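You operate a simulated robot arm through the tools that you are given. There is no shell and no other tool. Be economical: measure what you need, move in short steps, check, and stop when the job is done.

The job below is to be done with a simulated two-armed robot. You get a single attempt, and the scene is never put back.

## Task
Move the SEEDS bundle from the green deed box to the card index with the red slider.
Fine: hold the box to open its drawer; bundle upright inside; shut the drawer; red slider up to FOUR; the other bundle stays. Set down upright: what you pick out.

Only the result counts: the job must be done as asked and must still hold three seconds after the hand-in. Knocking over, shifting, dropping, spilling or breaking anything else fails it.

## Robot
Two 7-joint arms with two-finger parallel grippers on one trunk, on a base that drives. Base frame: it is fixed to the floor where the robot stands at the start and does not move with it; the origin is under the middle of the robot, x ahead of it, y to its left, z up. Lengths are in cm, angles in rad, forces in N, time in s.
The left shoulder is at the start at [7, 13.3, 115.1], the right one opposite. With the tool pointing down near the work surface each hand reaches from about 10 to 64 cm from the robot's upright axis, wherever it stands, measured 20 degrees to its own side. Places, roughly: drawer of the green deed box [60, 0, 80]; inside of the card index with the red slider [50, -50, 80]; red slider [50, -60, 80]. Payload 1.57 kg a hand.
Tool frame (each hand has its own): the origin (TCP) lies between the finger pads and is the grasp point; the fingertips stand 3 cm ahead of it; z points along the fingers, y is the line along which they close. The gripper opens to 8 cm. The fingers are 1.7 cm wide and 1.2 cm thick; the gripper's body (4 by 8.2 cm) begins 8 cm behind the TCP.
Orientation is told as [roll, pitch, yaw] about the base's x, y, z axes, in that order, counted from this pose: with the fingers straight down and closing along the base's y, the tool's x points along the base's -x, its y along +y and its z along -z.

## Interface
- The arms move only by the tool play_rows. It takes "left_moves", "right_moves" or both (then of equal length, played together; a hand with none holds still); each is a list of rows, each an object of numbers (a shift or turn left out is 0, a gripper value left out holds the last): "wx", "wy", "wz": the turn, a rotation vector about the base's x, y, z in rad; "x", "y", "z": the shift along the base's x, y, z in cm; "jaw": the opening, from 0 (shut) to 1 (fully open). In form: [{"wx": .., "wy": .., "wz": .., "x": .., "y": .., "z": .., "jaw": ..}, ...]. A call has 1 to 8 rows; each row is the pose to reach, as a shift and turn from the pose commanded when the call began. Rows are played at 5 a second. More than 5 cm and 0.15 rad between two rows, or a gripper value outside its range, and nothing of the call is played. A pose out of reach is approached as far as the arm can. The call stops where the force on the tool passes 90 N (or 10 N more than at its start, if that is more) or the arm is blocked; 0.2 s more then pass. The fingers move at their own pace (about 15.3 cm/s each) and stop on an object; they squeeze with about 21 N. The grip force told is the motor's: it shows also when the fingers shut on nothing. Time passes only in rows, and 0.2 s behind the last, so rows that repeat a pose let the fingers close. It gives the time, the measured TCP pose, the force on the tool (base axes), the opening and the grip force at its end, in the units of the frame above (readings bear some noise), with the torque about the TCP (base axes, N m) and any sound that the robot's microphone picked up.
- Cameras (640 x 400 px; columns grow to the right, rows downward): "scene" is now at [11.86, -4.85, 136.68]; the picture's right is [-0.57, -0.82, 0.00], its down [-0.57, 0.40, -0.72] and it looks along [0.59, -0.41, -0.70] (base axes); focal length 257 px, centre (320, 200). "left" rides on the left gripper at [7.2, 0.7, -12.2] in its tool frame; the picture's right is [-0.09, 1.00, 0.00], its down [-0.84, -0.08, -0.54] and it looks along [-0.54, -0.05, 0.84] (tool axes); focal length 238 px, centre (320, 200). "right" rides on the right gripper at [7.2, -0.7, -12.2] in its tool frame; the picture's right is [0.09, 1.00, 0.00], its down [-0.84, 0.08, -0.54] and it looks along [-0.54, 0.05, 0.84] (tool axes); focal length 238 px, centre (320, 200). There is no depth. A picture from a camera that has moved, and an enlarged one, comes with that camera's place and axes in the base frame and with its lens.
- snapshot(camera): a new picture of that camera. It takes no simulated time.
- move_column(by): slides the trunk up (or, below 0, down) by that many cm; the arms and the scene camera ride with it, the base frame stays. It gives what a move gives, with no picture.
- roll_base(legs): drives the robot by 1 to 6 legs, each [ahead, left, turn to the left] in cm, cm and rad, along the robot's own axes; the way and the turn of a leg run together, so that a leg with both is an arc; at most 150 cm and 3.142 rad a leg. The arms and the cameras ride along, it lands a little off, and it stops where it bumps. It gives what a move gives.
- pan_tilt(pan, tilt): turns the head with the scene camera to pan (to the left, within 1.501 rad either way) and tilt (down, from -0.506 to 1.204), counted from straight ahead of the robot. It gives what a move gives.
- enlarge(camera, box): a new picture of the part [left, top, right, bottom] of that camera's present view, enlarged. It takes no simulated time.
- sign_off(): hands the job in; it is judged then, once.

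Go step by step. Nothing tells you exact positions but the pictures and the camera data: compare them with the known pose of the tool, close in by small moves and look again before you grip or let go. The budget is 120 turns and 100 pictures, counting those below and the enlarged ones. Unless the task says otherwise, let go and move clear before handing in.

The tools are called after "Call:" as a command line: name --argument value ..., lists and objects as JSON in quotes. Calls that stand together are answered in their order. play_rows: Moves the arms, as the interface text tells. Its arguments: {"type":"object","properties":{"left_moves":{"type":"array","items":{"type":"object","properties":{"wx":{"type":"number"},"wy":{"type":"number"},"wz":{"type":"number"},"x":{"type":"number"},"y":{"type":"number"},"z":{"type":"number"},"jaw":{"type":"number"}}}},"right_moves":{"type":"array","items":{"type":"object","properties":{"wx":{"type":"number"},"wy":{"type":"number"},"wz":{"type":"number"},"x":{"type":"number"},"y":{"type":"number"},"z":{"type":"number"},"jaw":{"type":"number"}}}}},"required":[]} The other tools are called the same way: move_column (by) slides the trunk up or down; roll_base (legs) drives the base; pan_tilt (pan, tilt) turns the head that bears the scene camera; snapshot (camera) takes a picture; enlarge (camera, box) takes an enlarged picture of a part of a camera's view; sign_off () hands the job in.

At the start:

```text
clock: 0.0
left_tool_pos: [51.11, -2.39, 112.58]
left_ee_rot: [-0.001, 0.002, -0.001]
left_wrist_force: [0.0, 0.1, 0.5]
left_moment: [0.0, -0.02, -0.02]
left_grip_width: 8.01
left_finger_force: 0.0
right_tool_pos: [30.07, -38.43, 102.9]
right_ee_rot: [0.001, -0.001, 0.0]
right_wrist_force: [-0.4, -0.9, -1.2]
right_moment: [-0.01, -0.01, 0.0]
right_grip_width: 7.99
right_finger_force: 0.0
trunk travel left (down, up): [-72.5, 21.5]
robot x, y, heading: [0.06, -0.09, 0.001]
head pan, tilt: [-0.609, 0.771]
```

scene: 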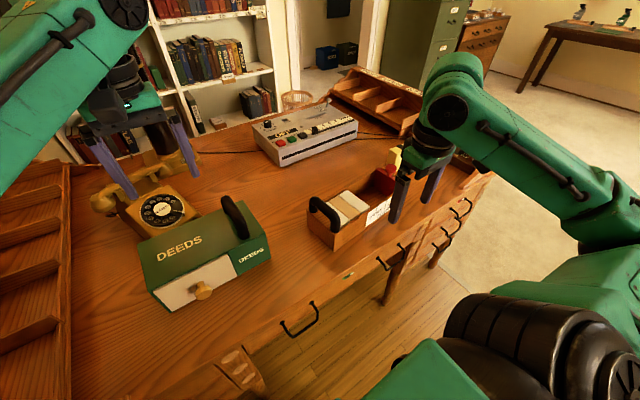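
right: 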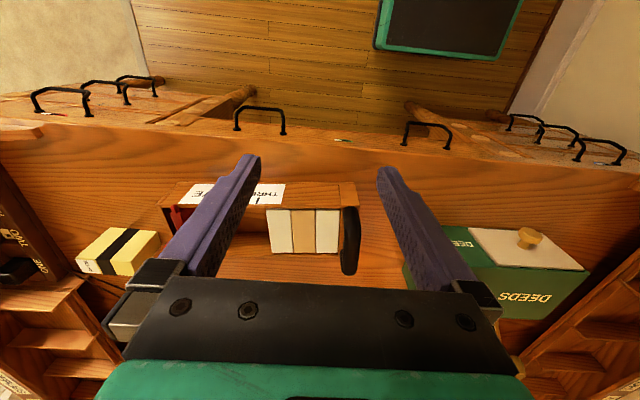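
left: 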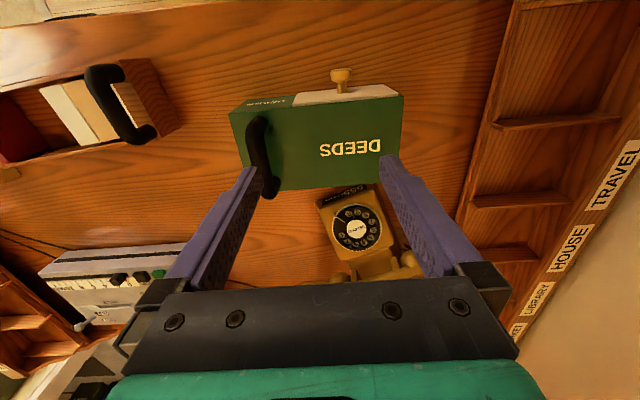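

I see the green deed box with a drawer knob facing the robot and the card index to its right. I'll look closer at both before moving.

Call:
enlarge --camera "scene" --box '[120, 170, 300, 320]'

Call:
enlarge --camera "scene" --box '[290, 130, 430, 260]'

Call:
enlarge --camera "right" --box '[140, 160, 380, 300]'

```text
2.67 times, centred on (210, 245) of scene
camera zoom: at [11.86, -4.85, 136.68], right [-0.57, -0.82, 0.0], down [-0.57, 0.4, -0.72], along [0.59, -0.41, -0.7], focal length 684 px, centre (613, 80)
```

zoom: 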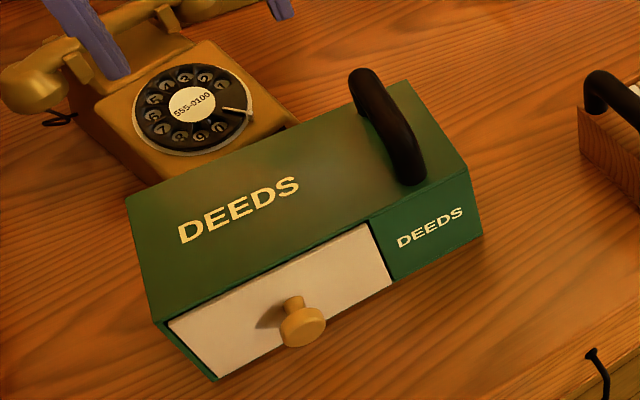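

```text
3.08 times, centred on (360, 195) of scene
camera zoom: at [11.86, -4.85, 136.68], right [-0.57, -0.82, 0.0], down [-0.57, 0.4, -0.72], along [0.59, -0.41, -0.7], focal length 790 px, centre (197, 215)
```

zoom: 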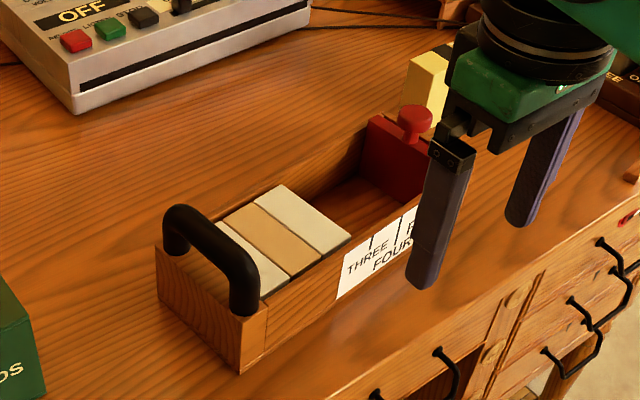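

```text
2.67 times, centred on (260, 230) of right
camera zoom: at [22.86, -39.25, 115.21], right [-0.09, 1.0, 0.0], down [0.84, 0.08, 0.54], along [0.54, 0.05, -0.84], focal length 636 px, centre (480, 120)
```

zoom: 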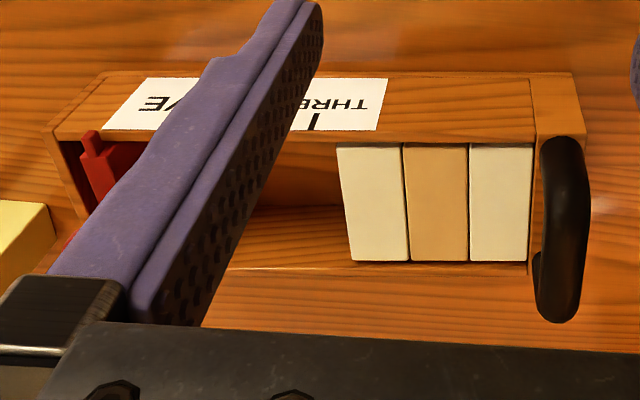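

The deed box spans about x 51–65, y −16 to 9, its top at z≈88. The knob is near (49, 1, 82) and the handle runs along x at y≈−11.5, top at z≈92. I'll bring the right hand above the handle and the left above the knob.

Call:
play_rows --left_moves '[{"x": -0.5, "y": 0.9, "z": 0}, {"x": -1, "y": 1.8, "z": -1}, {"x": -1.5, "y": 2.7, "z": -3}, {"x": -2.1, "y": 3.6, "z": -5}, {"x": -2.1, "y": 3.6, "z": -7}, {"x": -2.1, "y": 3.6, "z": -9}, {"x": -2.1, "y": 3.6, "z": -11}, {"x": -2.1, "y": 3.6, "z": -12}]' --right_moves '[{"x": 3.4, "y": 3.3, "z": 0.3}, {"x": 6.8, "y": 6.7, "z": 0.6}, {"x": 10.2, "y": 10, "z": 0.8}, {"x": 13.6, "y": 13.4, "z": 1}, {"x": 17, "y": 16.7, "z": 1}, {"x": 20.4, "y": 20, "z": 1}, {"x": 23.9, "y": 23.4, "z": 1}, {"x": 27.3, "y": 26.7, "z": 1}]'

Call:
snapshot --camera "left"

Call:
snapshot --camera "right"

```text
clock: 1.8
left_tool_pos: [48.94, 0.99, 100.62]
left_ee_rot: [0.0, 0.0, 0.0]
left_wrist_force: [-0.5, -0.2, -0.3]
left_moment: [0.02, -0.04, 0.03]
left_grip_width: 7.98
left_finger_force: 0.0
right_tool_pos: [52.65, -15.26, 103.95]
right_ee_rot: [0.003, -0.003, -0.002]
right_wrist_force: [0.0, 0.5, -0.5]
right_moment: [0.01, 0.01, 0.02]
right_grip_width: 7.99
right_finger_force: 0.2
right hand out of reach, approached as far as the arm can: row 7, 8
trunk travel left (down, up): [-72.5, 21.5]
robot x, y, heading: [0.07, -0.3, 0.004]
head pan, tilt: [-0.609, 0.771]
```

```text
93 pictures are left
camera left: at [41.77, 1.78, 112.76], right [0.09, 1.0, 0.0], down [0.84, -0.08, 0.54], along [0.54, -0.05, -0.84], focal length 238 px, centre (320, 200)
```

left: 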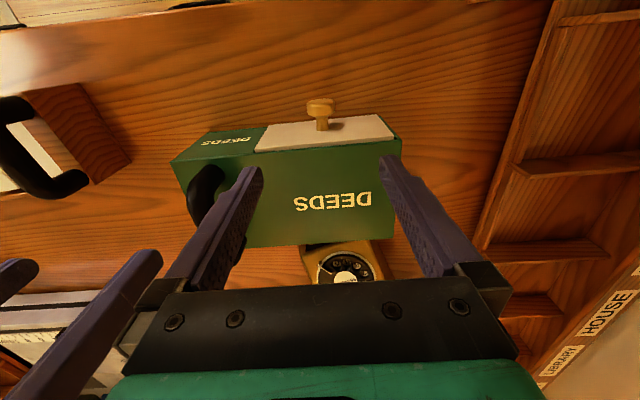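

```text
92 pictures are left
camera right: at [45.52, -16.06, 116.14], right [-0.09, 1.0, 0.0], down [0.84, 0.08, 0.54], along [0.54, 0.05, -0.84], focal length 238 px, centre (320, 200)
```

right: 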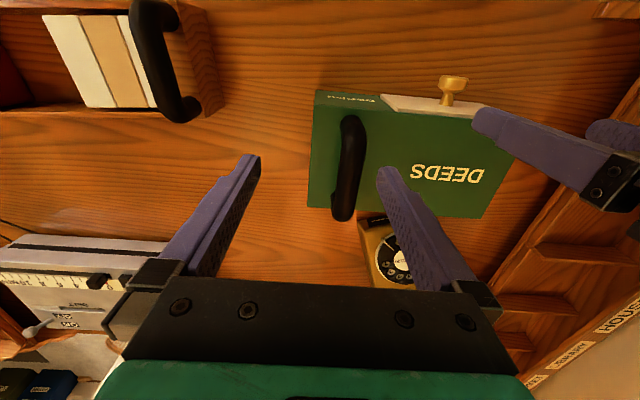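

The handle is just past the right arm's reach and the space ahead seems free, so I'll roll forward a little.

Call:
roll_base --legs '[[7, 0, 0]]'

Call:
pan_tilt --pan -0.2 --tilt 0.85

Call:
snapshot --camera "scene"

```text
clock: 2.8
left_tool_pos: [55.89, 1.11, 100.7]
left_ee_rot: [0.0, -0.001, -0.002]
left_wrist_force: [0.0, 0.2, -0.1]
left_moment: [-0.01, -0.02, 0.04]
left_grip_width: 8.02
left_finger_force: 0.0
right_tool_pos: [59.65, -15.27, 104.07]
right_ee_rot: [0.001, -0.004, 0.0]
right_wrist_force: [-0.2, -0.7, 0.0]
right_moment: [-0.01, -0.02, 0.01]
right_grip_width: 8.02
right_finger_force: 0.2
trunk travel left (down, up): [-72.5, 21.5]
robot x, y, heading: [7.09, 0.05, -0.0]
head pan, tilt: [-0.609, 0.771]
```

```text
clock: 3.7
left_tool_pos: [56.14, 1.09, 100.5]
left_ee_rot: [0.001, 0.0, -0.001]
left_wrist_force: [0.5, 0.5, 0.3]
left_moment: [0.01, -0.01, -0.01]
left_grip_width: 7.97
left_finger_force: 0.0
right_tool_pos: [59.84, -15.28, 103.86]
right_ee_rot: [0.001, -0.001, -0.002]
right_wrist_force: [0.4, -0.5, 0.2]
right_moment: [0.01, 0.0, 0.01]
right_grip_width: 8.01
right_finger_force: 0.1
trunk travel left (down, up): [-72.5, 21.5]
robot x, y, heading: [7.2, -0.09, 0.004]
head pan, tilt: [-0.201, 0.85]
```

```text
91 pictures are left
camera scene: at [19.86, -1.72, 136.05], right [-0.2, -0.98, 0.0], down [-0.74, 0.15, -0.66], along [0.65, -0.13, -0.75], focal length 257 px, centre (320, 200)
```

scene: 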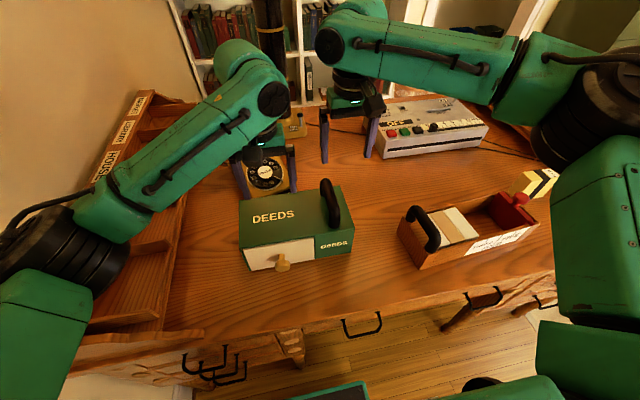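

Now I'll position the right hand over the handle and the left over the knob stem, staying above both.

Call:
play_rows --left_moves '[{"x": -3.2}, {"x": -6.3, "y": 0.1}, {"x": -6.3, "y": 0.1, "z": -3}, {"x": -6.3, "y": 0.1, "z": -6}]' --right_moves '[{"x": -1.3, "y": 1.6}, {"x": -2.6, "y": 3.3}, {"x": -2.6, "y": 3.3, "z": -3}, {"x": -2.6, "y": 3.3, "z": -6}]'

Call:
snapshot --camera "left"

Call:
snapshot --camera "right"

```text
clock: 4.7
left_tool_pos: [49.82, 1.46, 94.28]
left_ee_rot: [-0.001, 0.002, 0.0]
left_wrist_force: [-0.8, 0.8, 0.6]
left_moment: [0.02, 0.04, -0.01]
left_grip_width: 7.99
left_finger_force: 0.0
right_tool_pos: [57.42, -12.21, 97.94]
right_ee_rot: [0.001, -0.001, 0.0]
right_wrist_force: [0.1, -0.7, -0.9]
right_moment: [0.0, 0.04, -0.01]
right_grip_width: 7.99
right_finger_force: 0.1
trunk travel left (down, up): [-72.5, 21.5]
robot x, y, heading: [6.97, -0.02, 0.0]
head pan, tilt: [-0.201, 0.85]
```

```text
90 pictures are left
camera left: at [42.7, 2.07, 106.45], right [0.09, 1.0, 0.0], down [0.84, -0.08, 0.54], along [0.54, -0.05, -0.84], focal length 238 px, centre (320, 200)
```

left: 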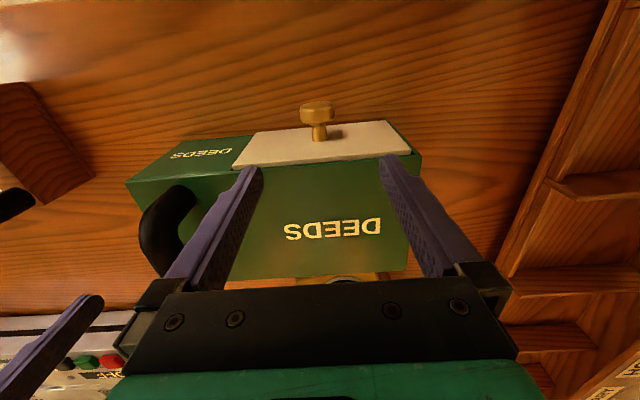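

```text
89 pictures are left
camera right: at [50.23, -12.93, 110.21], right [-0.09, 1.0, 0.0], down [0.84, 0.08, 0.54], along [0.54, 0.05, -0.84], focal length 238 px, centre (320, 200)
```

right: 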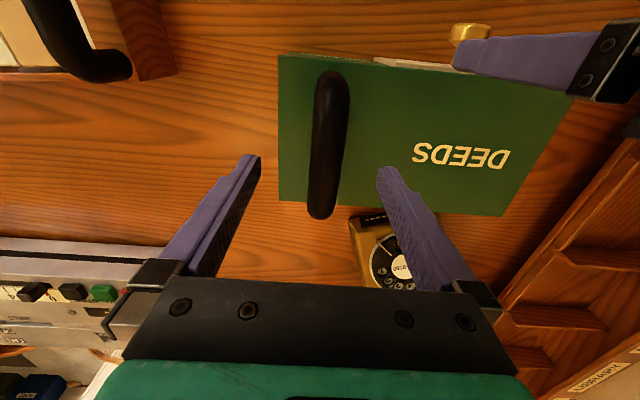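

Estimates agree: handle at y≈−11.5, knob stem at (49.7, 1.4, 83.3). I'll lower the right hand on the handle and grip, then lower the left onto the knob.

Call:
play_rows --right_moves '[{"x": -0.6, "y": 0.7, "z": -2}, {"x": -0.6, "y": 0.7, "z": -4.5}, {"x": -0.6, "y": 0.7, "z": -6.4}, {"x": -0.6, "y": 0.7, "z": -6.4}, {"x": -0.6, "y": 0.7, "z": -6.4, "jaw": 0}, {"x": -0.6, "y": 0.7, "z": -6.4, "jaw": 0}, {"x": -0.6, "y": 0.7, "z": -6.4, "jaw": 0}]' --left_moves '[{"z": -2}, {"z": -4}, {"z": -6}, {"z": -8}, {"z": -9.5}, {"z": -10.9}, {"z": -10.9}]'

Call:
snapshot --camera "left"

Call:
snapshot --camera "right"

```text
clock: 6.3
left_tool_pos: [49.61, 1.49, 83.67]
left_ee_rot: [0.001, -0.001, 0.003]
left_wrist_force: [0.6, 0.2, 1.1]
left_moment: [0.01, 0.0, -0.01]
left_grip_width: 8.01
left_finger_force: 0.1
right_tool_pos: [55.53, -12.33, 92.37]
right_ee_rot: [0.001, -0.007, 0.001]
right_wrist_force: [-1.7, 0.9, 16.0]
right_moment: [-0.04, 0.02, 0.09]
right_grip_width: 2.56
right_finger_force: 21.1
right hand out of reach, approached as far as the arm can: row 1, 2, 3, 4, 5, 6, 7
trunk travel left (down, up): [-72.5, 21.5]
robot x, y, heading: [6.75, -0.29, -0.001]
head pan, tilt: [-0.201, 0.85]
```

```text
88 pictures are left
camera left: at [42.51, 2.17, 95.78], right [0.09, 1.0, 0.0], down [0.84, -0.08, 0.54], along [0.54, -0.05, -0.84], focal length 238 px, centre (320, 200)
```

left: 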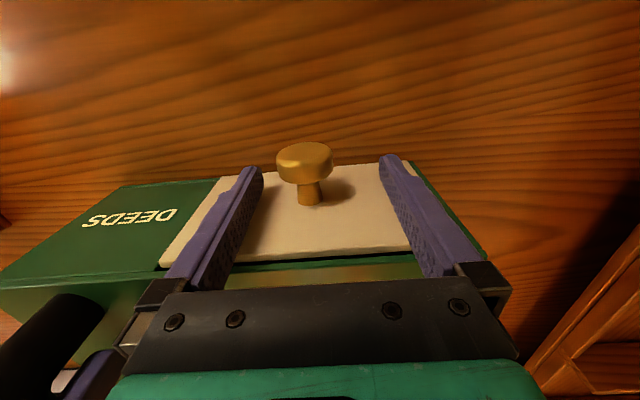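

```text
87 pictures are left
camera right: at [48.28, -12.98, 104.5], right [-0.09, 1.0, 0.0], down [0.83, 0.08, 0.55], along [0.55, 0.05, -0.84], focal length 238 px, centre (320, 200)
```

right: 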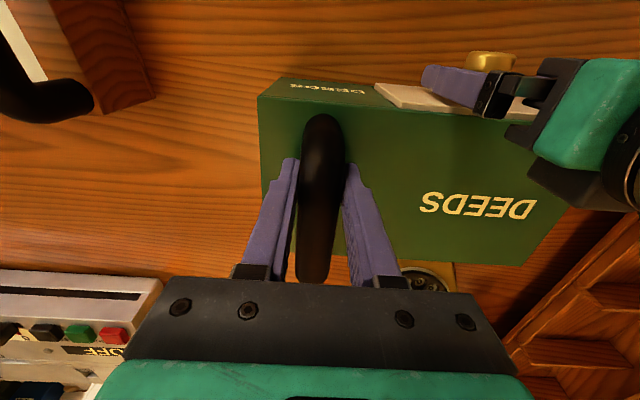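

The right hand holds the handle. The knob is slightly right of and below the left TCP, so I'll shift by (0.3, −0.7, −1.2) and close on the stem.

Call:
play_rows --left_moves '[{"x": 0.3, "y": -0.7, "z": -1.2}, {"x": 0.3, "y": -0.7, "z": -1.2}, {"x": 0.3, "y": -0.7, "z": -1.2, "jaw": 0}, {"x": 0.3, "y": -0.7, "z": -1.2, "jaw": 0}, {"x": 0.3, "y": -0.7, "z": -1.2, "jaw": 0}]'

Call:
snapshot --camera "left"

```text
clock: 7.5
left_tool_pos: [50.07, 0.81, 82.48]
left_ee_rot: [0.0, -0.002, 0.0]
left_wrist_force: [-0.7, 0.3, -0.4]
left_moment: [-0.17, -0.43, 0.35]
left_grip_width: 2.19
left_finger_force: 20.2
right_tool_pos: [55.46, -12.3, 92.23]
right_ee_rot: [0.002, -0.005, -0.001]
right_wrist_force: [2.7, 0.2, 18.2]
right_moment: [0.06, -0.09, 0.11]
right_grip_width: 2.59
right_finger_force: 21.0
trunk travel left (down, up): [-72.5, 21.5]
robot x, y, heading: [7.07, -0.22, 0.002]
head pan, tilt: [-0.201, 0.85]
```

```text
86 pictures are left
camera left: at [42.83, 1.41, 94.77], right [0.09, 1.0, 0.0], down [0.84, -0.08, 0.54], along [0.54, -0.05, -0.84], focal length 238 px, centre (320, 200)
```

left: 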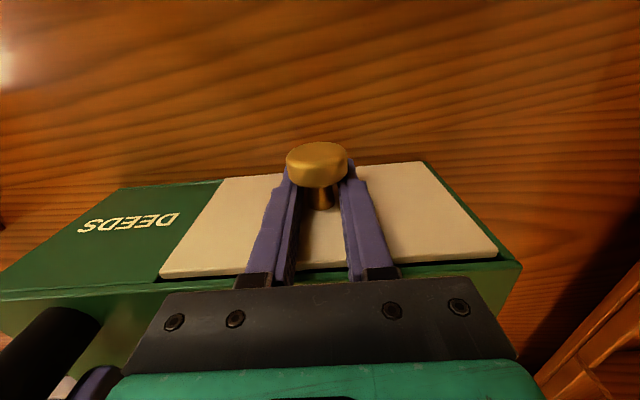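

The knob is gripped. I'll pull slowly along −x while the right hand holds still.

Call:
play_rows --left_moves '[{"x": -1}, {"x": -2}, {"x": -3}, {"x": -4}, {"x": -5}, {"x": -6}]'

Call:
snapshot --camera "left"

Call:
snapshot --camera "scene"

```text
clock: 8.9
left_tool_pos: [44.08, 0.76, 82.7]
left_ee_rot: [0.0, -0.003, 0.002]
left_wrist_force: [1.3, 10.7, 19.6]
left_moment: [-0.13, -1.15, 0.23]
left_grip_width: 2.11
left_finger_force: 20.8
right_tool_pos: [55.44, -12.19, 92.33]
right_ee_rot: [0.001, -0.002, 0.0]
right_wrist_force: [3.6, -4.3, 4.7]
right_moment: [-0.02, -0.47, 0.15]
right_grip_width: 2.59
right_finger_force: 21.1
trunk travel left (down, up): [-72.5, 21.5]
robot x, y, heading: [7.08, 0.1, -0.002]
head pan, tilt: [-0.201, 0.85]
```

```text
85 pictures are left
camera left: at [36.82, 1.35, 94.72], right [0.09, 1.0, 0.0], down [0.84, -0.08, 0.54], along [0.54, -0.05, -0.84], focal length 238 px, centre (320, 200)
```

left: 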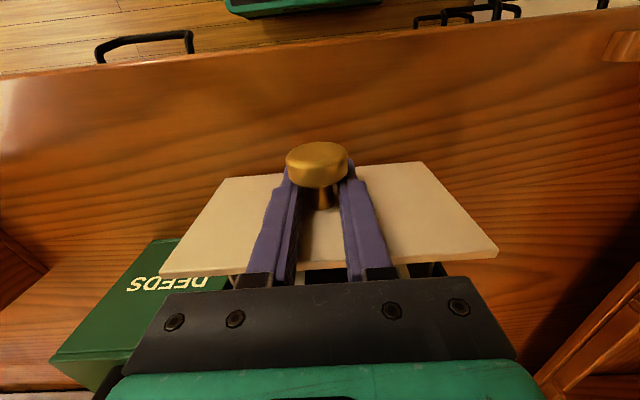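

```text
84 pictures are left
camera scene: at [19.57, -1.53, 136.08], right [-0.2, -0.98, 0.0], down [-0.73, 0.15, -0.66], along [0.65, -0.13, -0.75], focal length 257 px, centre (320, 200)
```

scene: 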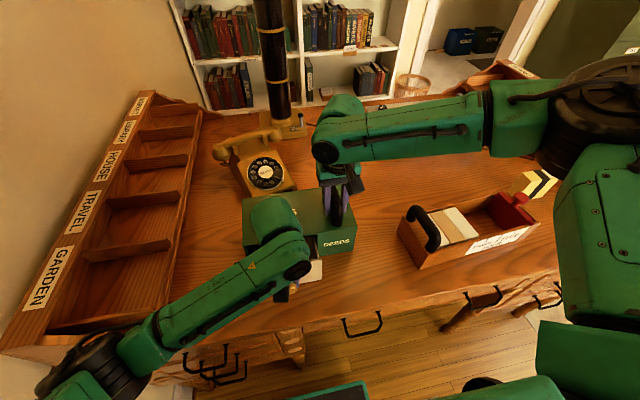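

The drawer slides out and the box stays. I'll pull 3.5 cm more and look.

Call:
play_rows --left_moves '[{"x": -1}, {"x": -2}, {"x": -3}, {"x": -3.5}]'

Call:
snapshot --camera "right"

Call:
snapshot --camera "scene"

```text
clock: 9.9
left_tool_pos: [40.73, 0.55, 82.62]
left_ee_rot: [-0.004, -0.008, 0.004]
left_wrist_force: [23.6, -11.4, 16.5]
left_moment: [-0.18, -0.79, 1.09]
left_grip_width: 2.08
left_finger_force: 20.7
right_tool_pos: [55.37, -12.23, 92.07]
right_ee_rot: [0.002, 0.003, 0.006]
right_wrist_force: [-17.6, 11.1, 1.8]
right_moment: [-0.04, -0.07, 0.41]
right_grip_width: 2.59
right_finger_force: 20.9
trunk travel left (down, up): [-72.5, 21.5]
robot x, y, heading: [7.12, -0.04, 0.002]
head pan, tilt: [-0.201, 0.85]
```

```text
83 pictures are left
camera right: at [48.2, -12.93, 104.27], right [-0.1, 1.0, 0.0], down [0.84, 0.08, 0.54], along [0.54, 0.05, -0.84], focal length 238 px, centre (320, 200)
```

right: 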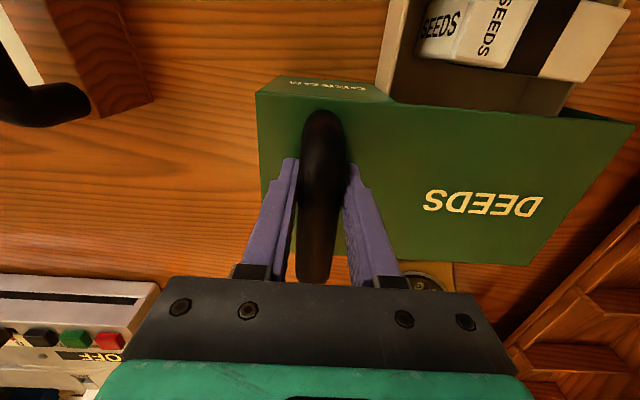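

```text
82 pictures are left
camera scene: at [19.67, -1.66, 136.06], right [-0.2, -0.98, 0.0], down [-0.74, 0.15, -0.66], along [0.65, -0.13, -0.75], focal length 257 px, centre (320, 200)
```

scene: 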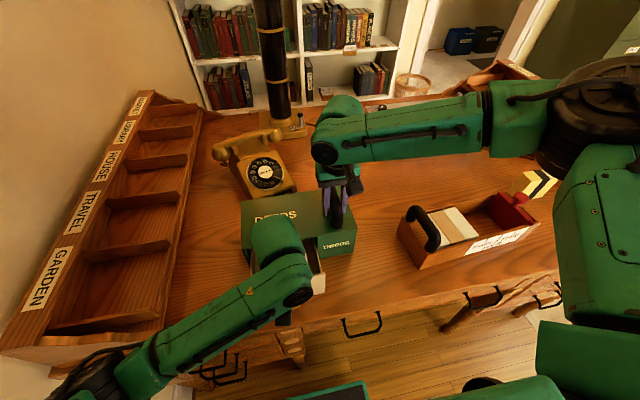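

The drawer hit its stop at about 9.4 cm out, and the SEEDS label shows. I'll open the left hand, raise it clear and look in with it.

Call:
play_rows --left_moves '[{"x": 0.3}, {"x": 0.3, "jaw": 1}, {"x": 0.3, "jaw": 1}, {"x": 0.3, "z": 3}, {"x": 0.3, "z": 7}, {"x": 0.3, "z": 11}, {"x": 0.3, "z": 15}, {"x": 0.3, "z": 18}]'

Call:
snapshot --camera "left"

```text
clock: 11.7
left_tool_pos: [40.85, 0.72, 100.2]
left_ee_rot: [0.002, 0.002, 0.002]
left_wrist_force: [0.2, 0.6, 0.1]
left_moment: [0.02, -0.04, 0.0]
left_grip_width: 7.98
left_finger_force: 0.1
right_tool_pos: [55.65, -12.41, 92.09]
right_ee_rot: [0.002, -0.002, 0.002]
right_wrist_force: [1.4, -0.7, -0.6]
right_moment: [0.07, -0.07, -0.13]
right_grip_width: 2.55
right_finger_force: 20.9
trunk travel left (down, up): [-72.5, 21.5]
robot x, y, heading: [6.81, 0.08, -0.003]
head pan, tilt: [-0.201, 0.85]
```

```text
81 pictures are left
camera left: at [33.67, 1.35, 112.41], right [0.09, 1.0, 0.0], down [0.84, -0.08, 0.54], along [0.54, -0.05, -0.84], focal length 238 px, centre (320, 200)
```

left: 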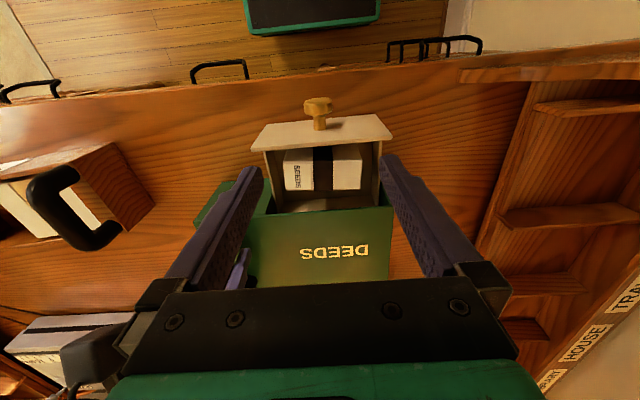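

Call:
enlarge --camera "left" --box '[230, 80, 420, 220]'

Call:
enlarge --camera "scene" --box '[220, 190, 380, 320]'

```text
2.86 times, centred on (325, 150) of left
camera zoom: at [33.67, 1.35, 112.41], right [0.09, 1.0, 0.0], down [0.84, -0.08, 0.54], along [0.54, -0.05, -0.84], focal length 681 px, centre (306, 343)
```

zoom: 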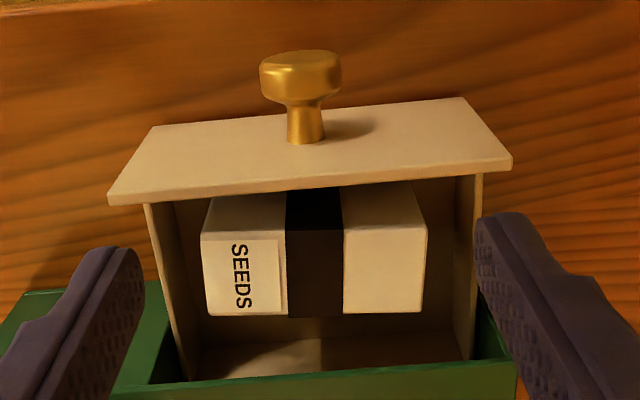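

```text
3.08 times, centred on (300, 255) of scene
camera zoom: at [19.91, -1.77, 136.04], right [-0.2, -0.98, 0.0], down [-0.74, 0.15, -0.66], along [0.65, -0.13, -0.75], focal length 790 px, centre (382, 31)
```

zoom: 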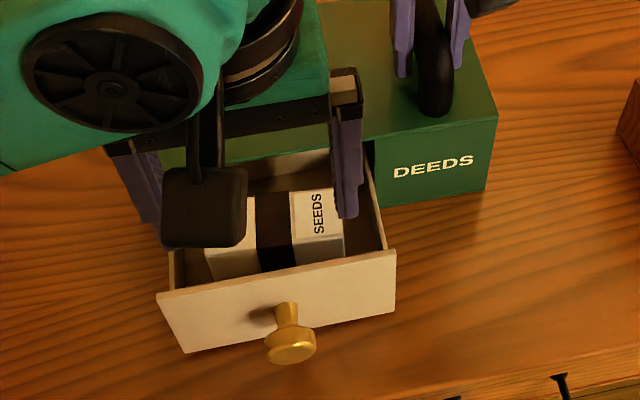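

Only the SEEDS bundle is in the drawer, roughly 10 cm along y and 4 cm along x, label on top. I'll take a second view from further forward to triangulate its height.

Call:
play_rows --left_moves '[{"x": 4.5}, {"x": 9}]'

Call:
snapshot --camera "left"

Call:
enlarge --camera "left" --box '[220, 0, 430, 160]'

```text
clock: 12.3
left_tool_pos: [49.6, 0.37, 100.17]
left_ee_rot: [0.0, 0.001, 0.001]
left_wrist_force: [0.8, 0.2, 0.4]
left_moment: [-0.02, -0.02, -0.05]
left_grip_width: 7.98
left_finger_force: 0.0
right_tool_pos: [55.66, -12.34, 92.11]
right_ee_rot: [0.002, -0.002, 0.001]
right_wrist_force: [0.0, -0.4, -0.3]
right_moment: [0.21, 0.12, 0.18]
right_grip_width: 2.6
right_finger_force: 21.0
trunk travel left (down, up): [-72.5, 21.5]
robot x, y, heading: [7.07, 0.04, -0.001]
head pan, tilt: [-0.201, 0.85]
```

```text
78 pictures are left
camera left: at [42.47, 1.13, 112.42], right [0.09, 1.0, 0.0], down [0.84, -0.08, 0.54], along [0.54, -0.05, -0.84], focal length 238 px, centre (320, 200)
```

left: 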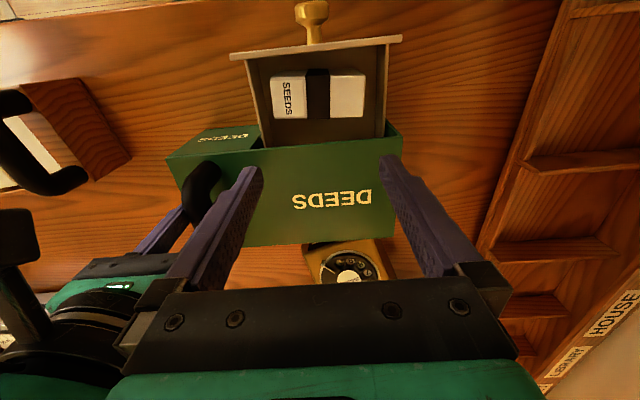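

```text
2.50 times, centred on (325, 80) of left
camera zoom: at [42.47, 1.13, 112.42], right [0.09, 1.0, 0.0], down [0.84, -0.08, 0.54], along [0.54, -0.05, -0.84], focal length 596 px, centre (308, 500)
```

zoom: 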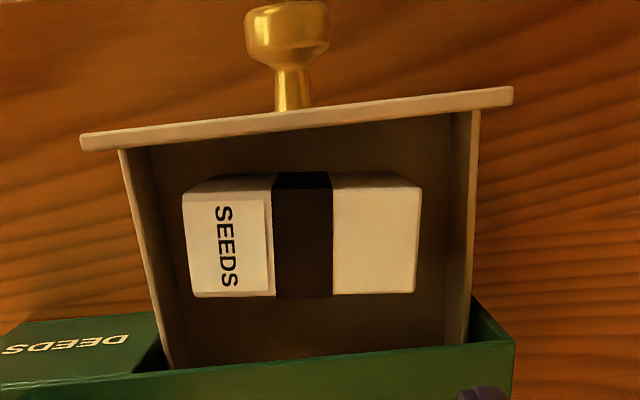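

Triangulation puts the bundle centre at about (46.8, 0.5), top z≈87, 4 cm thick along x, 9 long along y, standing upright. I'll clear the left hand away, release the handle with the right and raise it.

Call:
play_rows --left_moves '[{"x": -2, "y": 2, "z": 1}, {"x": -5, "y": 4, "z": 3}, {"x": -8, "y": 6, "z": 5}, {"x": -11, "y": 9, "z": 5}, {"x": -14, "y": 12, "z": 5}, {"x": -16, "y": 15, "z": 5}, {"x": -18, "y": 18, "z": 5}, {"x": -18, "y": 20, "z": 5}]' --right_moves '[{"jaw": 0.7}, {"jaw": 0.7}, {"z": 2}, {"z": 5}, {"z": 8}, {"z": 11}, {"z": 14}, {"z": 14}]'

Call:
snapshot --camera "right"

```text
clock: 14.1
left_tool_pos: [37.47, 11.09, 105.8]
left_ee_rot: [0.0, 0.0, 0.001]
left_wrist_force: [0.7, -0.3, 0.0]
left_moment: [0.0, 0.0, 0.0]
left_grip_width: 7.99
left_finger_force: 0.1
left hand out of reach, approached as far as the arm can: row 5, 6, 7, 8
right_tool_pos: [55.47, -12.35, 106.1]
right_ee_rot: [0.003, -0.002, 0.001]
right_wrist_force: [0.0, 0.8, 0.4]
right_moment: [-0.05, -0.02, -0.04]
right_grip_width: 5.63
right_finger_force: 0.1
trunk travel left (down, up): [-72.5, 21.5]
robot x, y, heading: [6.99, 0.11, 0.003]
head pan, tilt: [-0.201, 0.85]
```

```text
76 pictures are left
camera right: at [48.43, -13.02, 118.28], right [-0.09, 1.0, 0.0], down [0.84, 0.08, 0.54], along [0.54, 0.05, -0.84], focal length 238 px, centre (320, 200)
```

right: 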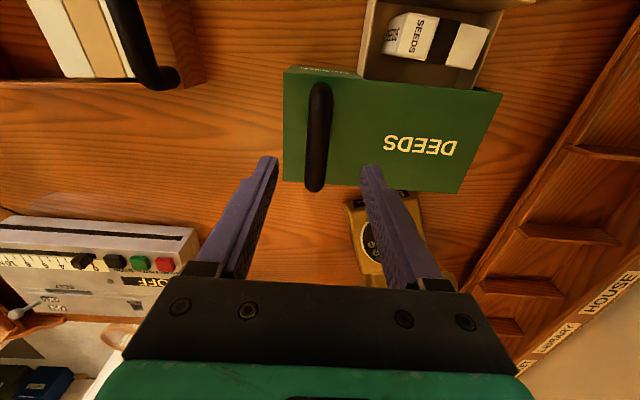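

The left hand should move further out of the way. I'll swing it left while moving the right above the bundle and turning it about 90° so the fingers close along x.

Call:
play_rows --left_moves '[{"x": 0.5, "y": 3}, {"x": 1, "y": 6}, {"x": 1.5, "y": 9, "z": 1}, {"x": 2, "y": 12, "z": 2}, {"x": 2.5, "y": 15, "z": 2}, {"x": 3, "y": 18, "z": 2}, {"x": 3, "y": 20, "z": 2}, {"x": 3, "y": 20, "z": 2}]' --right_moves '[{"wz": 0.14}, {"x": -1, "y": 1, "wz": 0.28}, {"x": -2, "y": 3, "wz": 0.42}, {"x": -3.5, "y": 5, "wz": 0.56}, {"x": -5, "y": 7, "wz": 0.7}, {"x": -6.5, "y": 9, "wz": 0.84}, {"x": -7.5, "y": 11, "wz": 0.98}, {"x": -8.4, "y": 12.8, "wz": 1.12}]'

Call:
play_rows --right_moves '[{"wz": 0.14}, {"wz": 0.28}, {"wz": 0.42}, {"wz": 0.45, "jaw": 0.62}]'

Call:
snapshot --camera "right"

Call:
snapshot --camera "scene"

```text
clock: 15.9
left_tool_pos: [40.86, 30.31, 107.66]
left_ee_rot: [-0.001, 0.001, 0.0]
left_wrist_force: [-0.5, 0.2, 0.0]
left_moment: [0.0, 0.0, 0.03]
left_grip_width: 8.02
left_finger_force: 0.1
right_tool_pos: [45.9, -3.71, 103.55]
right_ee_rot: [0.001, -0.002, 1.088]
right_wrist_force: [-0.3, 0.1, 0.2]
right_moment: [-0.01, 0.02, -0.01]
right_grip_width: 5.6
right_finger_force: 0.0
right hand out of reach, approached as far as the arm can: row 5, 6, 7, 8
trunk travel left (down, up): [-72.5, 21.5]
robot x, y, heading: [6.96, -0.02, -0.003]
head pan, tilt: [-0.201, 0.85]
```

```text
clock: 16.9
left_tool_pos: [40.72, 30.25, 107.69]
left_ee_rot: [0.0, 0.001, 0.0]
left_wrist_force: [-0.5, 0.5, 0.1]
left_moment: [0.01, -0.03, -0.04]
left_grip_width: 8.0
left_finger_force: 0.1
right_tool_pos: [45.78, -3.52, 103.31]
right_ee_rot: [0.001, -0.003, 1.572]
right_wrist_force: [-0.3, 0.0, -0.1]
right_moment: [-0.01, 0.0, 0.0]
right_grip_width: 4.97
right_finger_force: 0.1
trunk travel left (down, up): [-72.5, 21.5]
robot x, y, heading: [6.76, -0.12, -0.002]
head pan, tilt: [-0.201, 0.85]
```

```text
75 pictures are left
camera right: at [46.46, -10.84, 115.58], right [-1.0, -0.09, 0.0], down [-0.08, 0.83, 0.54], along [-0.05, 0.54, -0.84], focal length 238 px, centre (320, 200)
```

right: 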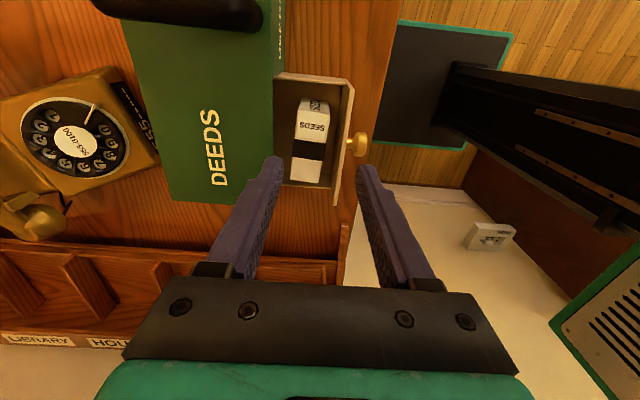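

```text
74 pictures are left
camera scene: at [19.82, -1.69, 136.05], right [-0.2, -0.98, 0.0], down [-0.74, 0.15, -0.66], along [0.65, -0.13, -0.75], focal length 257 px, centre (320, 200)
```

scene: 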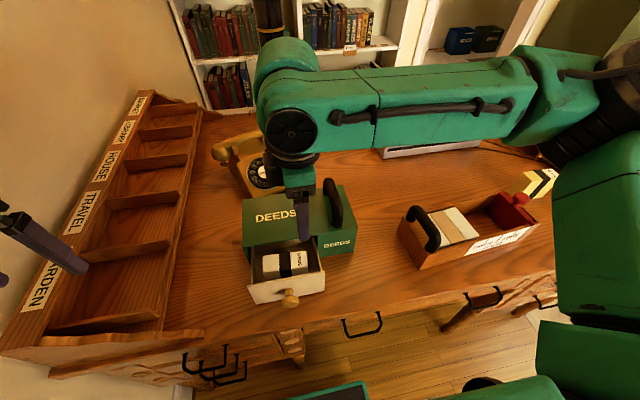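

The bundle centre is confirmed at (46.8, 0.5). The right arm stops 4 cm short in y, so I'll roll the base 5 cm left.

Call:
roll_base --legs '[[0, 5, 0]]'

Call:
play_rows --right_moves '[{"z": -2}, {"z": -4}, {"z": -6}]'

Call:
snapshot --camera "right"

```text
clock: 17.9
left_tool_pos: [40.59, 31.32, 108.68]
left_ee_rot: [0.025, 0.0, -0.004]
left_wrist_force: [-1.0, 0.2, -0.1]
left_moment: [0.0, -0.01, -0.02]
left_grip_width: 8.02
left_finger_force: 0.1
right_tool_pos: [45.58, -2.3, 103.4]
right_ee_rot: [0.0, -0.031, 1.568]
right_wrist_force: [-0.7, -0.1, 0.6]
right_moment: [0.01, 0.0, 0.0]
right_grip_width: 4.97
right_finger_force: 0.1
trunk travel left (down, up): [-72.5, 21.5]
robot x, y, heading: [7.04, 3.6, -0.006]
head pan, tilt: [-0.201, 0.85]
stopped in leg 1: the robot was blocked; the commanded pose is now the measured one
```

```text
clock: 18.9
left_tool_pos: [40.67, 31.29, 108.71]
left_ee_rot: [0.027, 0.0, -0.003]
left_wrist_force: [0.4, -0.3, 0.5]
left_moment: [-0.01, -0.07, 0.0]
left_grip_width: 8.01
left_finger_force: 0.1
right_tool_pos: [45.48, -2.48, 97.58]
right_ee_rot: [-0.004, -0.035, 1.567]
right_wrist_force: [0.5, 0.7, 0.1]
right_moment: [0.0, 0.04, -0.01]
right_grip_width: 4.96
right_finger_force: 0.0
trunk travel left (down, up): [-72.5, 21.5]
robot x, y, heading: [6.8, 3.66, -0.008]
head pan, tilt: [-0.201, 0.85]
stopped in row 3 (right hand): the arm was blocked; the commanded pose is now the measured one
```

```text
73 pictures are left
camera right: at [46.06, -10.09, 109.52], right [-1.0, -0.09, -0.01], down [-0.08, 0.82, 0.57], along [-0.05, 0.57, -0.82], focal length 238 px, centre (320, 200)
```

right: 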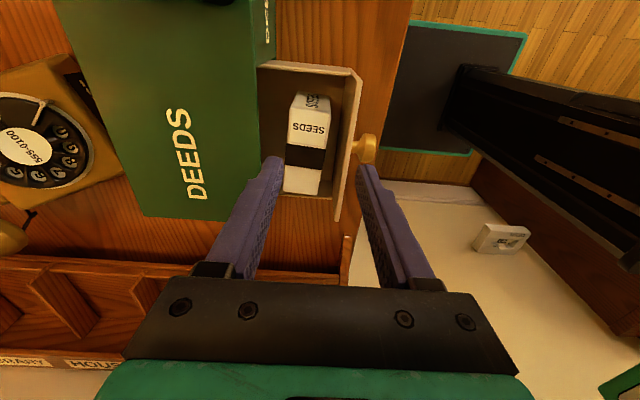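

Something blocked the base and then the right arm. I'll look around with the scene camera.

Call:
pan_tilt --pan 0.7 --tilt 0.7

Call:
snapshot --camera "scene"

Call:
pan_tilt --pan -0.5 --tilt 0.8

Call:
snapshot --camera "scene"

Call:
snapshot --camera "left"

```text
clock: 20.1
left_tool_pos: [40.68, 31.35, 108.56]
left_ee_rot: [0.029, 0.0, -0.002]
left_wrist_force: [-0.4, 0.0, -0.2]
left_moment: [0.01, -0.01, -0.01]
left_grip_width: 8.01
left_finger_force: 0.0
right_tool_pos: [45.46, -2.39, 97.49]
right_ee_rot: [-0.002, -0.035, 1.569]
right_wrist_force: [0.2, 0.3, 1.0]
right_moment: [0.02, 0.0, 0.01]
right_grip_width: 4.97
right_finger_force: 0.0
trunk travel left (down, up): [-72.5, 21.5]
robot x, y, heading: [7.02, 4.24, -0.002]
head pan, tilt: [0.7, 0.7]
```

```text
72 pictures are left
camera scene: at [18.45, 5.65, 137.39], right [0.64, -0.77, -0.02], down [-0.49, -0.39, -0.78], along [0.59, 0.51, -0.63], focal length 257 px, centre (320, 200)
```

scene: 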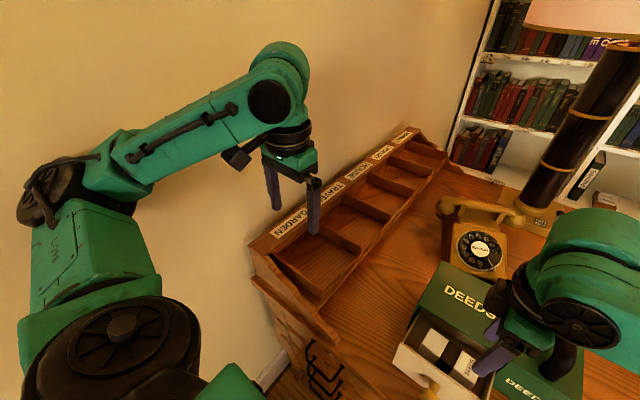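

```text
clock: 21.5
left_tool_pos: [40.62, 31.47, 108.52]
left_ee_rot: [0.028, 0.0, -0.001]
left_wrist_force: [0.5, 0.2, -0.5]
left_moment: [-0.01, -0.03, -0.02]
left_grip_width: 8.0
left_finger_force: 0.1
right_tool_pos: [45.59, -2.45, 97.39]
right_ee_rot: [-0.003, -0.035, 1.571]
right_wrist_force: [0.1, 0.3, 0.2]
right_moment: [0.02, 0.0, 0.02]
right_grip_width: 4.97
right_finger_force: 0.0
trunk travel left (down, up): [-72.5, 21.5]
robot x, y, heading: [7.05, 3.97, 0.002]
head pan, tilt: [-0.499, 0.799]
```

```text
71 pictures are left
camera scene: at [19.04, -3.65, 136.29], right [-0.48, -0.88, -0.03], down [-0.63, 0.36, -0.69], along [0.61, -0.31, -0.73], focal length 257 px, centre (320, 200)
```

scene: 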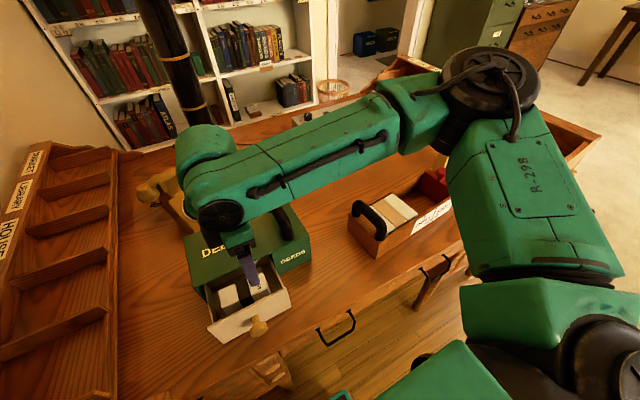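

```text
70 pictures are left
camera left: at [33.47, 31.77, 120.74], right [0.09, 1.0, 0.03], down [0.84, -0.09, 0.54], along [0.54, -0.03, -0.84], focal length 238 px, centre (320, 200)
```

left: 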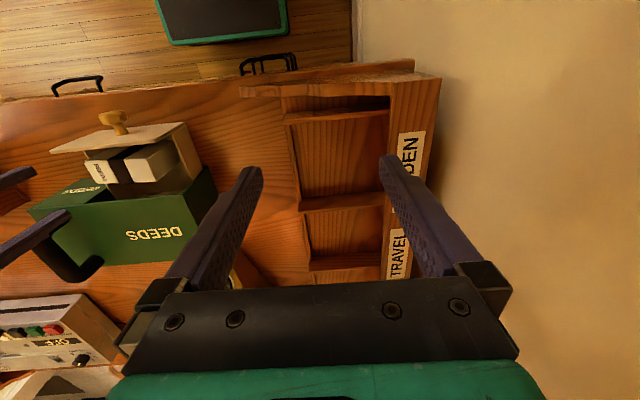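

The left elbow is touching the wall. I'll back off right, straighten the left arm forward, then continue.

Call:
roll_base --legs '[[0, -3, 0]]'

Call:
play_rows --left_moves '[{"x": 3, "y": -2, "z": 1}, {"x": 6, "y": -4, "z": 2}, {"x": 9, "y": -6, "z": 3}, {"x": 11, "y": -8, "z": 4}, {"x": 13, "y": -10, "z": 5}, {"x": 14, "y": -11, "z": 6}]'

```text
clock: 22.3
left_tool_pos: [40.77, 31.09, 107.62]
left_ee_rot: [0.0, 0.001, -0.002]
left_wrist_force: [0.0, 0.0, -0.4]
left_moment: [0.0, -0.03, 0.0]
left_grip_width: 8.01
left_finger_force: 0.2
right_tool_pos: [45.68, -2.86, 97.67]
right_ee_rot: [0.002, -0.01, 1.568]
right_wrist_force: [0.1, 0.5, -1.1]
right_moment: [-0.02, 0.0, -0.02]
right_grip_width: 4.96
right_finger_force: 0.1
trunk travel left (down, up): [-72.5, 21.5]
robot x, y, heading: [6.85, 1.01, 0.005]
head pan, tilt: [-0.499, 0.799]
```

```text
clock: 23.7
left_tool_pos: [54.66, 20.14, 113.62]
left_ee_rot: [0.0, 0.003, -0.002]
left_wrist_force: [-0.2, -0.5, -0.3]
left_moment: [-0.01, -0.03, 0.01]
left_grip_width: 8.02
left_finger_force: 0.0
right_tool_pos: [45.6, -2.84, 97.45]
right_ee_rot: [-0.002, -0.005, 1.567]
right_wrist_force: [0.0, 0.1, -0.3]
right_moment: [0.0, -0.03, 0.02]
right_grip_width: 4.96
right_finger_force: 0.0
trunk travel left (down, up): [-72.5, 21.5]
robot x, y, heading: [6.88, 0.96, -0.001]
head pan, tilt: [-0.499, 0.799]
```

Call:
roll_base --legs '[[0, 3.5, 0]]'

Call:
play_rows --right_moves '[{"x": 0.7, "wy": 0.003, "z": -1}]'

Call:
snapshot --camera "right"

```text
clock: 24.6
left_tool_pos: [54.64, 22.86, 113.76]
left_ee_rot: [0.001, 0.004, -0.005]
left_wrist_force: [0.0, -0.8, 0.4]
left_moment: [0.04, 0.0, -0.01]
left_grip_width: 8.01
left_finger_force: 0.1
right_tool_pos: [45.58, 0.1, 97.53]
right_ee_rot: [-0.003, -0.009, 1.566]
right_wrist_force: [0.5, -0.7, 0.9]
right_moment: [0.05, 0.0, -0.03]
right_grip_width: 4.94
right_finger_force: 0.1
trunk travel left (down, up): [-72.5, 21.5]
robot x, y, heading: [6.88, 4.43, 0.005]
head pan, tilt: [-0.499, 0.799]
```

```text
clock: 25.0
left_tool_pos: [54.71, 23.26, 113.6]
left_ee_rot: [-0.001, 0.004, -0.006]
left_wrist_force: [-0.3, 0.3, -0.5]
left_moment: [0.02, 0.0, -0.02]
left_grip_width: 8.03
left_finger_force: 0.0
right_tool_pos: [46.32, 0.08, 96.7]
right_ee_rot: [0.003, -0.007, 1.566]
right_wrist_force: [0.0, 0.2, -0.5]
right_moment: [0.0, 0.03, 0.05]
right_grip_width: 4.98
right_finger_force: 0.1
right hand out of reach, approached as far as the arm can: row 1
trunk travel left (down, up): [-72.5, 21.5]
robot x, y, heading: [7.19, 4.58, -0.002]
head pan, tilt: [-0.499, 0.799]
```

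```text
69 pictures are left
camera right: at [46.93, -7.25, 108.82], right [-1.0, -0.09, 0.0], down [-0.07, 0.83, 0.55], along [-0.05, 0.55, -0.84], focal length 238 px, centre (320, 200)
```

right: 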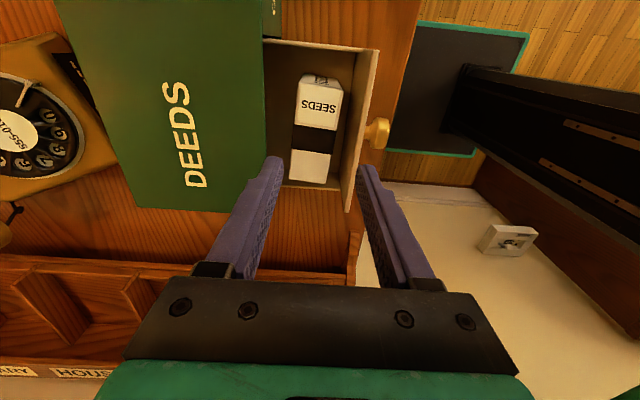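

The right arm is at the edge of its reach at this yaw, so after a small x/y correction I'll lower the trunk instead of the arm. I'll go partway and check the alignment.

Call:
play_rows --right_moves '[{"x": 0.5, "y": 0.3}, {"x": 0.5, "y": 0.3}]'

Call:
move_column --by -6

Call:
snapshot --camera "right"

```text
clock: 25.6
left_tool_pos: [54.66, 23.24, 113.65]
left_ee_rot: [-0.001, 0.001, -0.005]
left_wrist_force: [-0.6, -0.4, -0.1]
left_moment: [0.0, 0.01, 0.01]
left_grip_width: 7.99
left_finger_force: 0.0
right_tool_pos: [46.5, -0.02, 96.73]
right_ee_rot: [0.002, -0.008, 1.568]
right_wrist_force: [-0.8, 0.1, 1.8]
right_moment: [-0.02, 0.0, -0.01]
right_grip_width: 4.95
right_finger_force: 0.1
right hand out of reach, approached as far as the arm can: row 1, 2
trunk travel left (down, up): [-72.5, 21.5]
robot x, y, heading: [6.76, 4.43, 0.0]
head pan, tilt: [-0.499, 0.799]
```

```text
clock: 26.6
left_tool_pos: [54.58, 23.29, 107.63]
left_ee_rot: [-0.002, 0.001, -0.005]
left_wrist_force: [0.4, 0.0, -1.0]
left_moment: [0.0, 0.0, -0.01]
left_grip_width: 7.99
left_finger_force: 0.0
right_tool_pos: [46.39, 0.01, 90.73]
right_ee_rot: [0.0, -0.006, 1.568]
right_wrist_force: [0.1, 0.9, 0.4]
right_moment: [-0.01, -0.01, 0.03]
right_grip_width: 4.96
right_finger_force: 0.2
trunk travel left (down, up): [-66.5, 27.5]
robot x, y, heading: [6.98, 4.83, -0.003]
head pan, tilt: [-0.499, 0.799]
```

```text
68 pictures are left
camera right: at [47.12, -7.3, 102.86], right [-1.0, -0.09, 0.0], down [-0.07, 0.83, 0.55], along [-0.05, 0.55, -0.84], focal length 238 px, centre (320, 200)
```

right: 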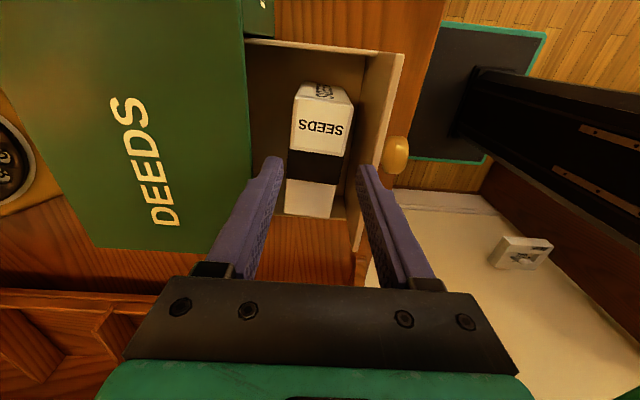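

Call:
enlarge --camera "right" --box '[240, 90, 420, 240]'

```text
2.67 times, centred on (330, 165) of right
camera zoom: at [47.12, -7.3, 102.86], right [-1.0, -0.09, 0.0], down [-0.07, 0.83, 0.55], along [-0.05, 0.55, -0.84], focal length 636 px, centre (293, 293)
```

zoom: 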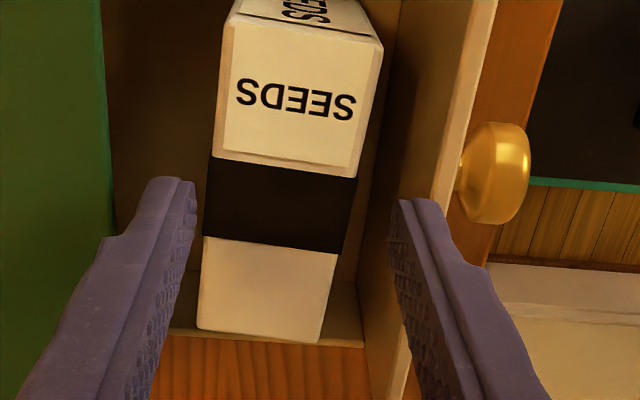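

The front finger would clip the drawer front, so I need about +0.5 cm in x and a narrower opening. I'll roll the base a bit left and forward to give the arm slack, then adjust.

Call:
roll_base --legs '[[1, 2, 0]]'

Call:
play_rows --right_moves '[{"y": -1, "jaw": 0.57}, {"y": -1.5}]'

```text
clock: 27.4
left_tool_pos: [55.68, 25.08, 107.8]
left_ee_rot: [0.0, 0.002, -0.005]
left_wrist_force: [-0.3, 0.2, -0.2]
left_moment: [0.06, -0.01, 0.0]
left_grip_width: 7.99
left_finger_force: 0.0
right_tool_pos: [47.35, 1.79, 90.68]
right_ee_rot: [-0.001, -0.011, 1.564]
right_wrist_force: [0.9, -0.5, -0.6]
right_moment: [0.0, 0.02, 0.05]
right_grip_width: 4.93
right_finger_force: 0.2
trunk travel left (down, up): [-66.5, 27.5]
robot x, y, heading: [8.07, 6.25, -0.002]
head pan, tilt: [-0.499, 0.799]
```

```text
clock: 28.0
left_tool_pos: [55.62, 25.29, 107.57]
left_ee_rot: [-0.003, -0.001, -0.008]
left_wrist_force: [0.1, -0.7, 0.3]
left_moment: [0.01, 0.02, 0.0]
left_grip_width: 8.02
left_finger_force: 0.0
right_tool_pos: [47.49, 0.34, 90.79]
right_ee_rot: [0.001, -0.005, 1.566]
right_wrist_force: [0.4, 0.3, 0.5]
right_moment: [-0.02, -0.01, 0.0]
right_grip_width: 4.55
right_finger_force: 0.0
trunk travel left (down, up): [-66.5, 27.5]
robot x, y, heading: [7.86, 6.09, 0.002]
head pan, tilt: [-0.499, 0.799]
```

Call:
play_rows --right_moves '[{"x": -0.5}, {"x": -0.5}]'

Call:
enlarge --camera "right" --box '[240, 90, 420, 240]'

```text
clock: 28.6
left_tool_pos: [55.61, 25.19, 107.67]
left_ee_rot: [-0.002, 0.002, -0.008]
left_wrist_force: [0.4, 0.8, 0.1]
left_moment: [0.01, 0.02, -0.01]
left_grip_width: 7.99
left_finger_force: 0.0
right_tool_pos: [46.89, 0.53, 90.72]
right_ee_rot: [0.003, -0.006, 1.566]
right_wrist_force: [-0.2, -0.3, 0.2]
right_moment: [-0.02, -0.01, -0.03]
right_grip_width: 4.54
right_finger_force: 0.0
trunk travel left (down, up): [-66.5, 27.5]
robot x, y, heading: [7.74, 6.54, -0.003]
head pan, tilt: [-0.499, 0.799]
```

```text
2.67 times, centred on (330, 165) of right
camera zoom: at [47.67, -6.82, 102.86], right [-1.0, -0.09, 0.0], down [-0.07, 0.83, 0.55], along [-0.05, 0.55, -0.84], focal length 636 px, centre (293, 293)
```

zoom: 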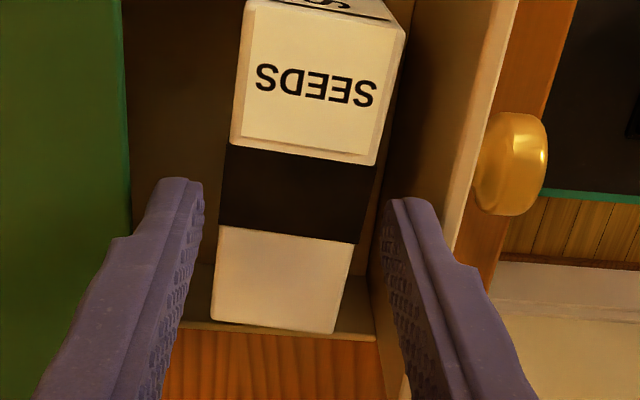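

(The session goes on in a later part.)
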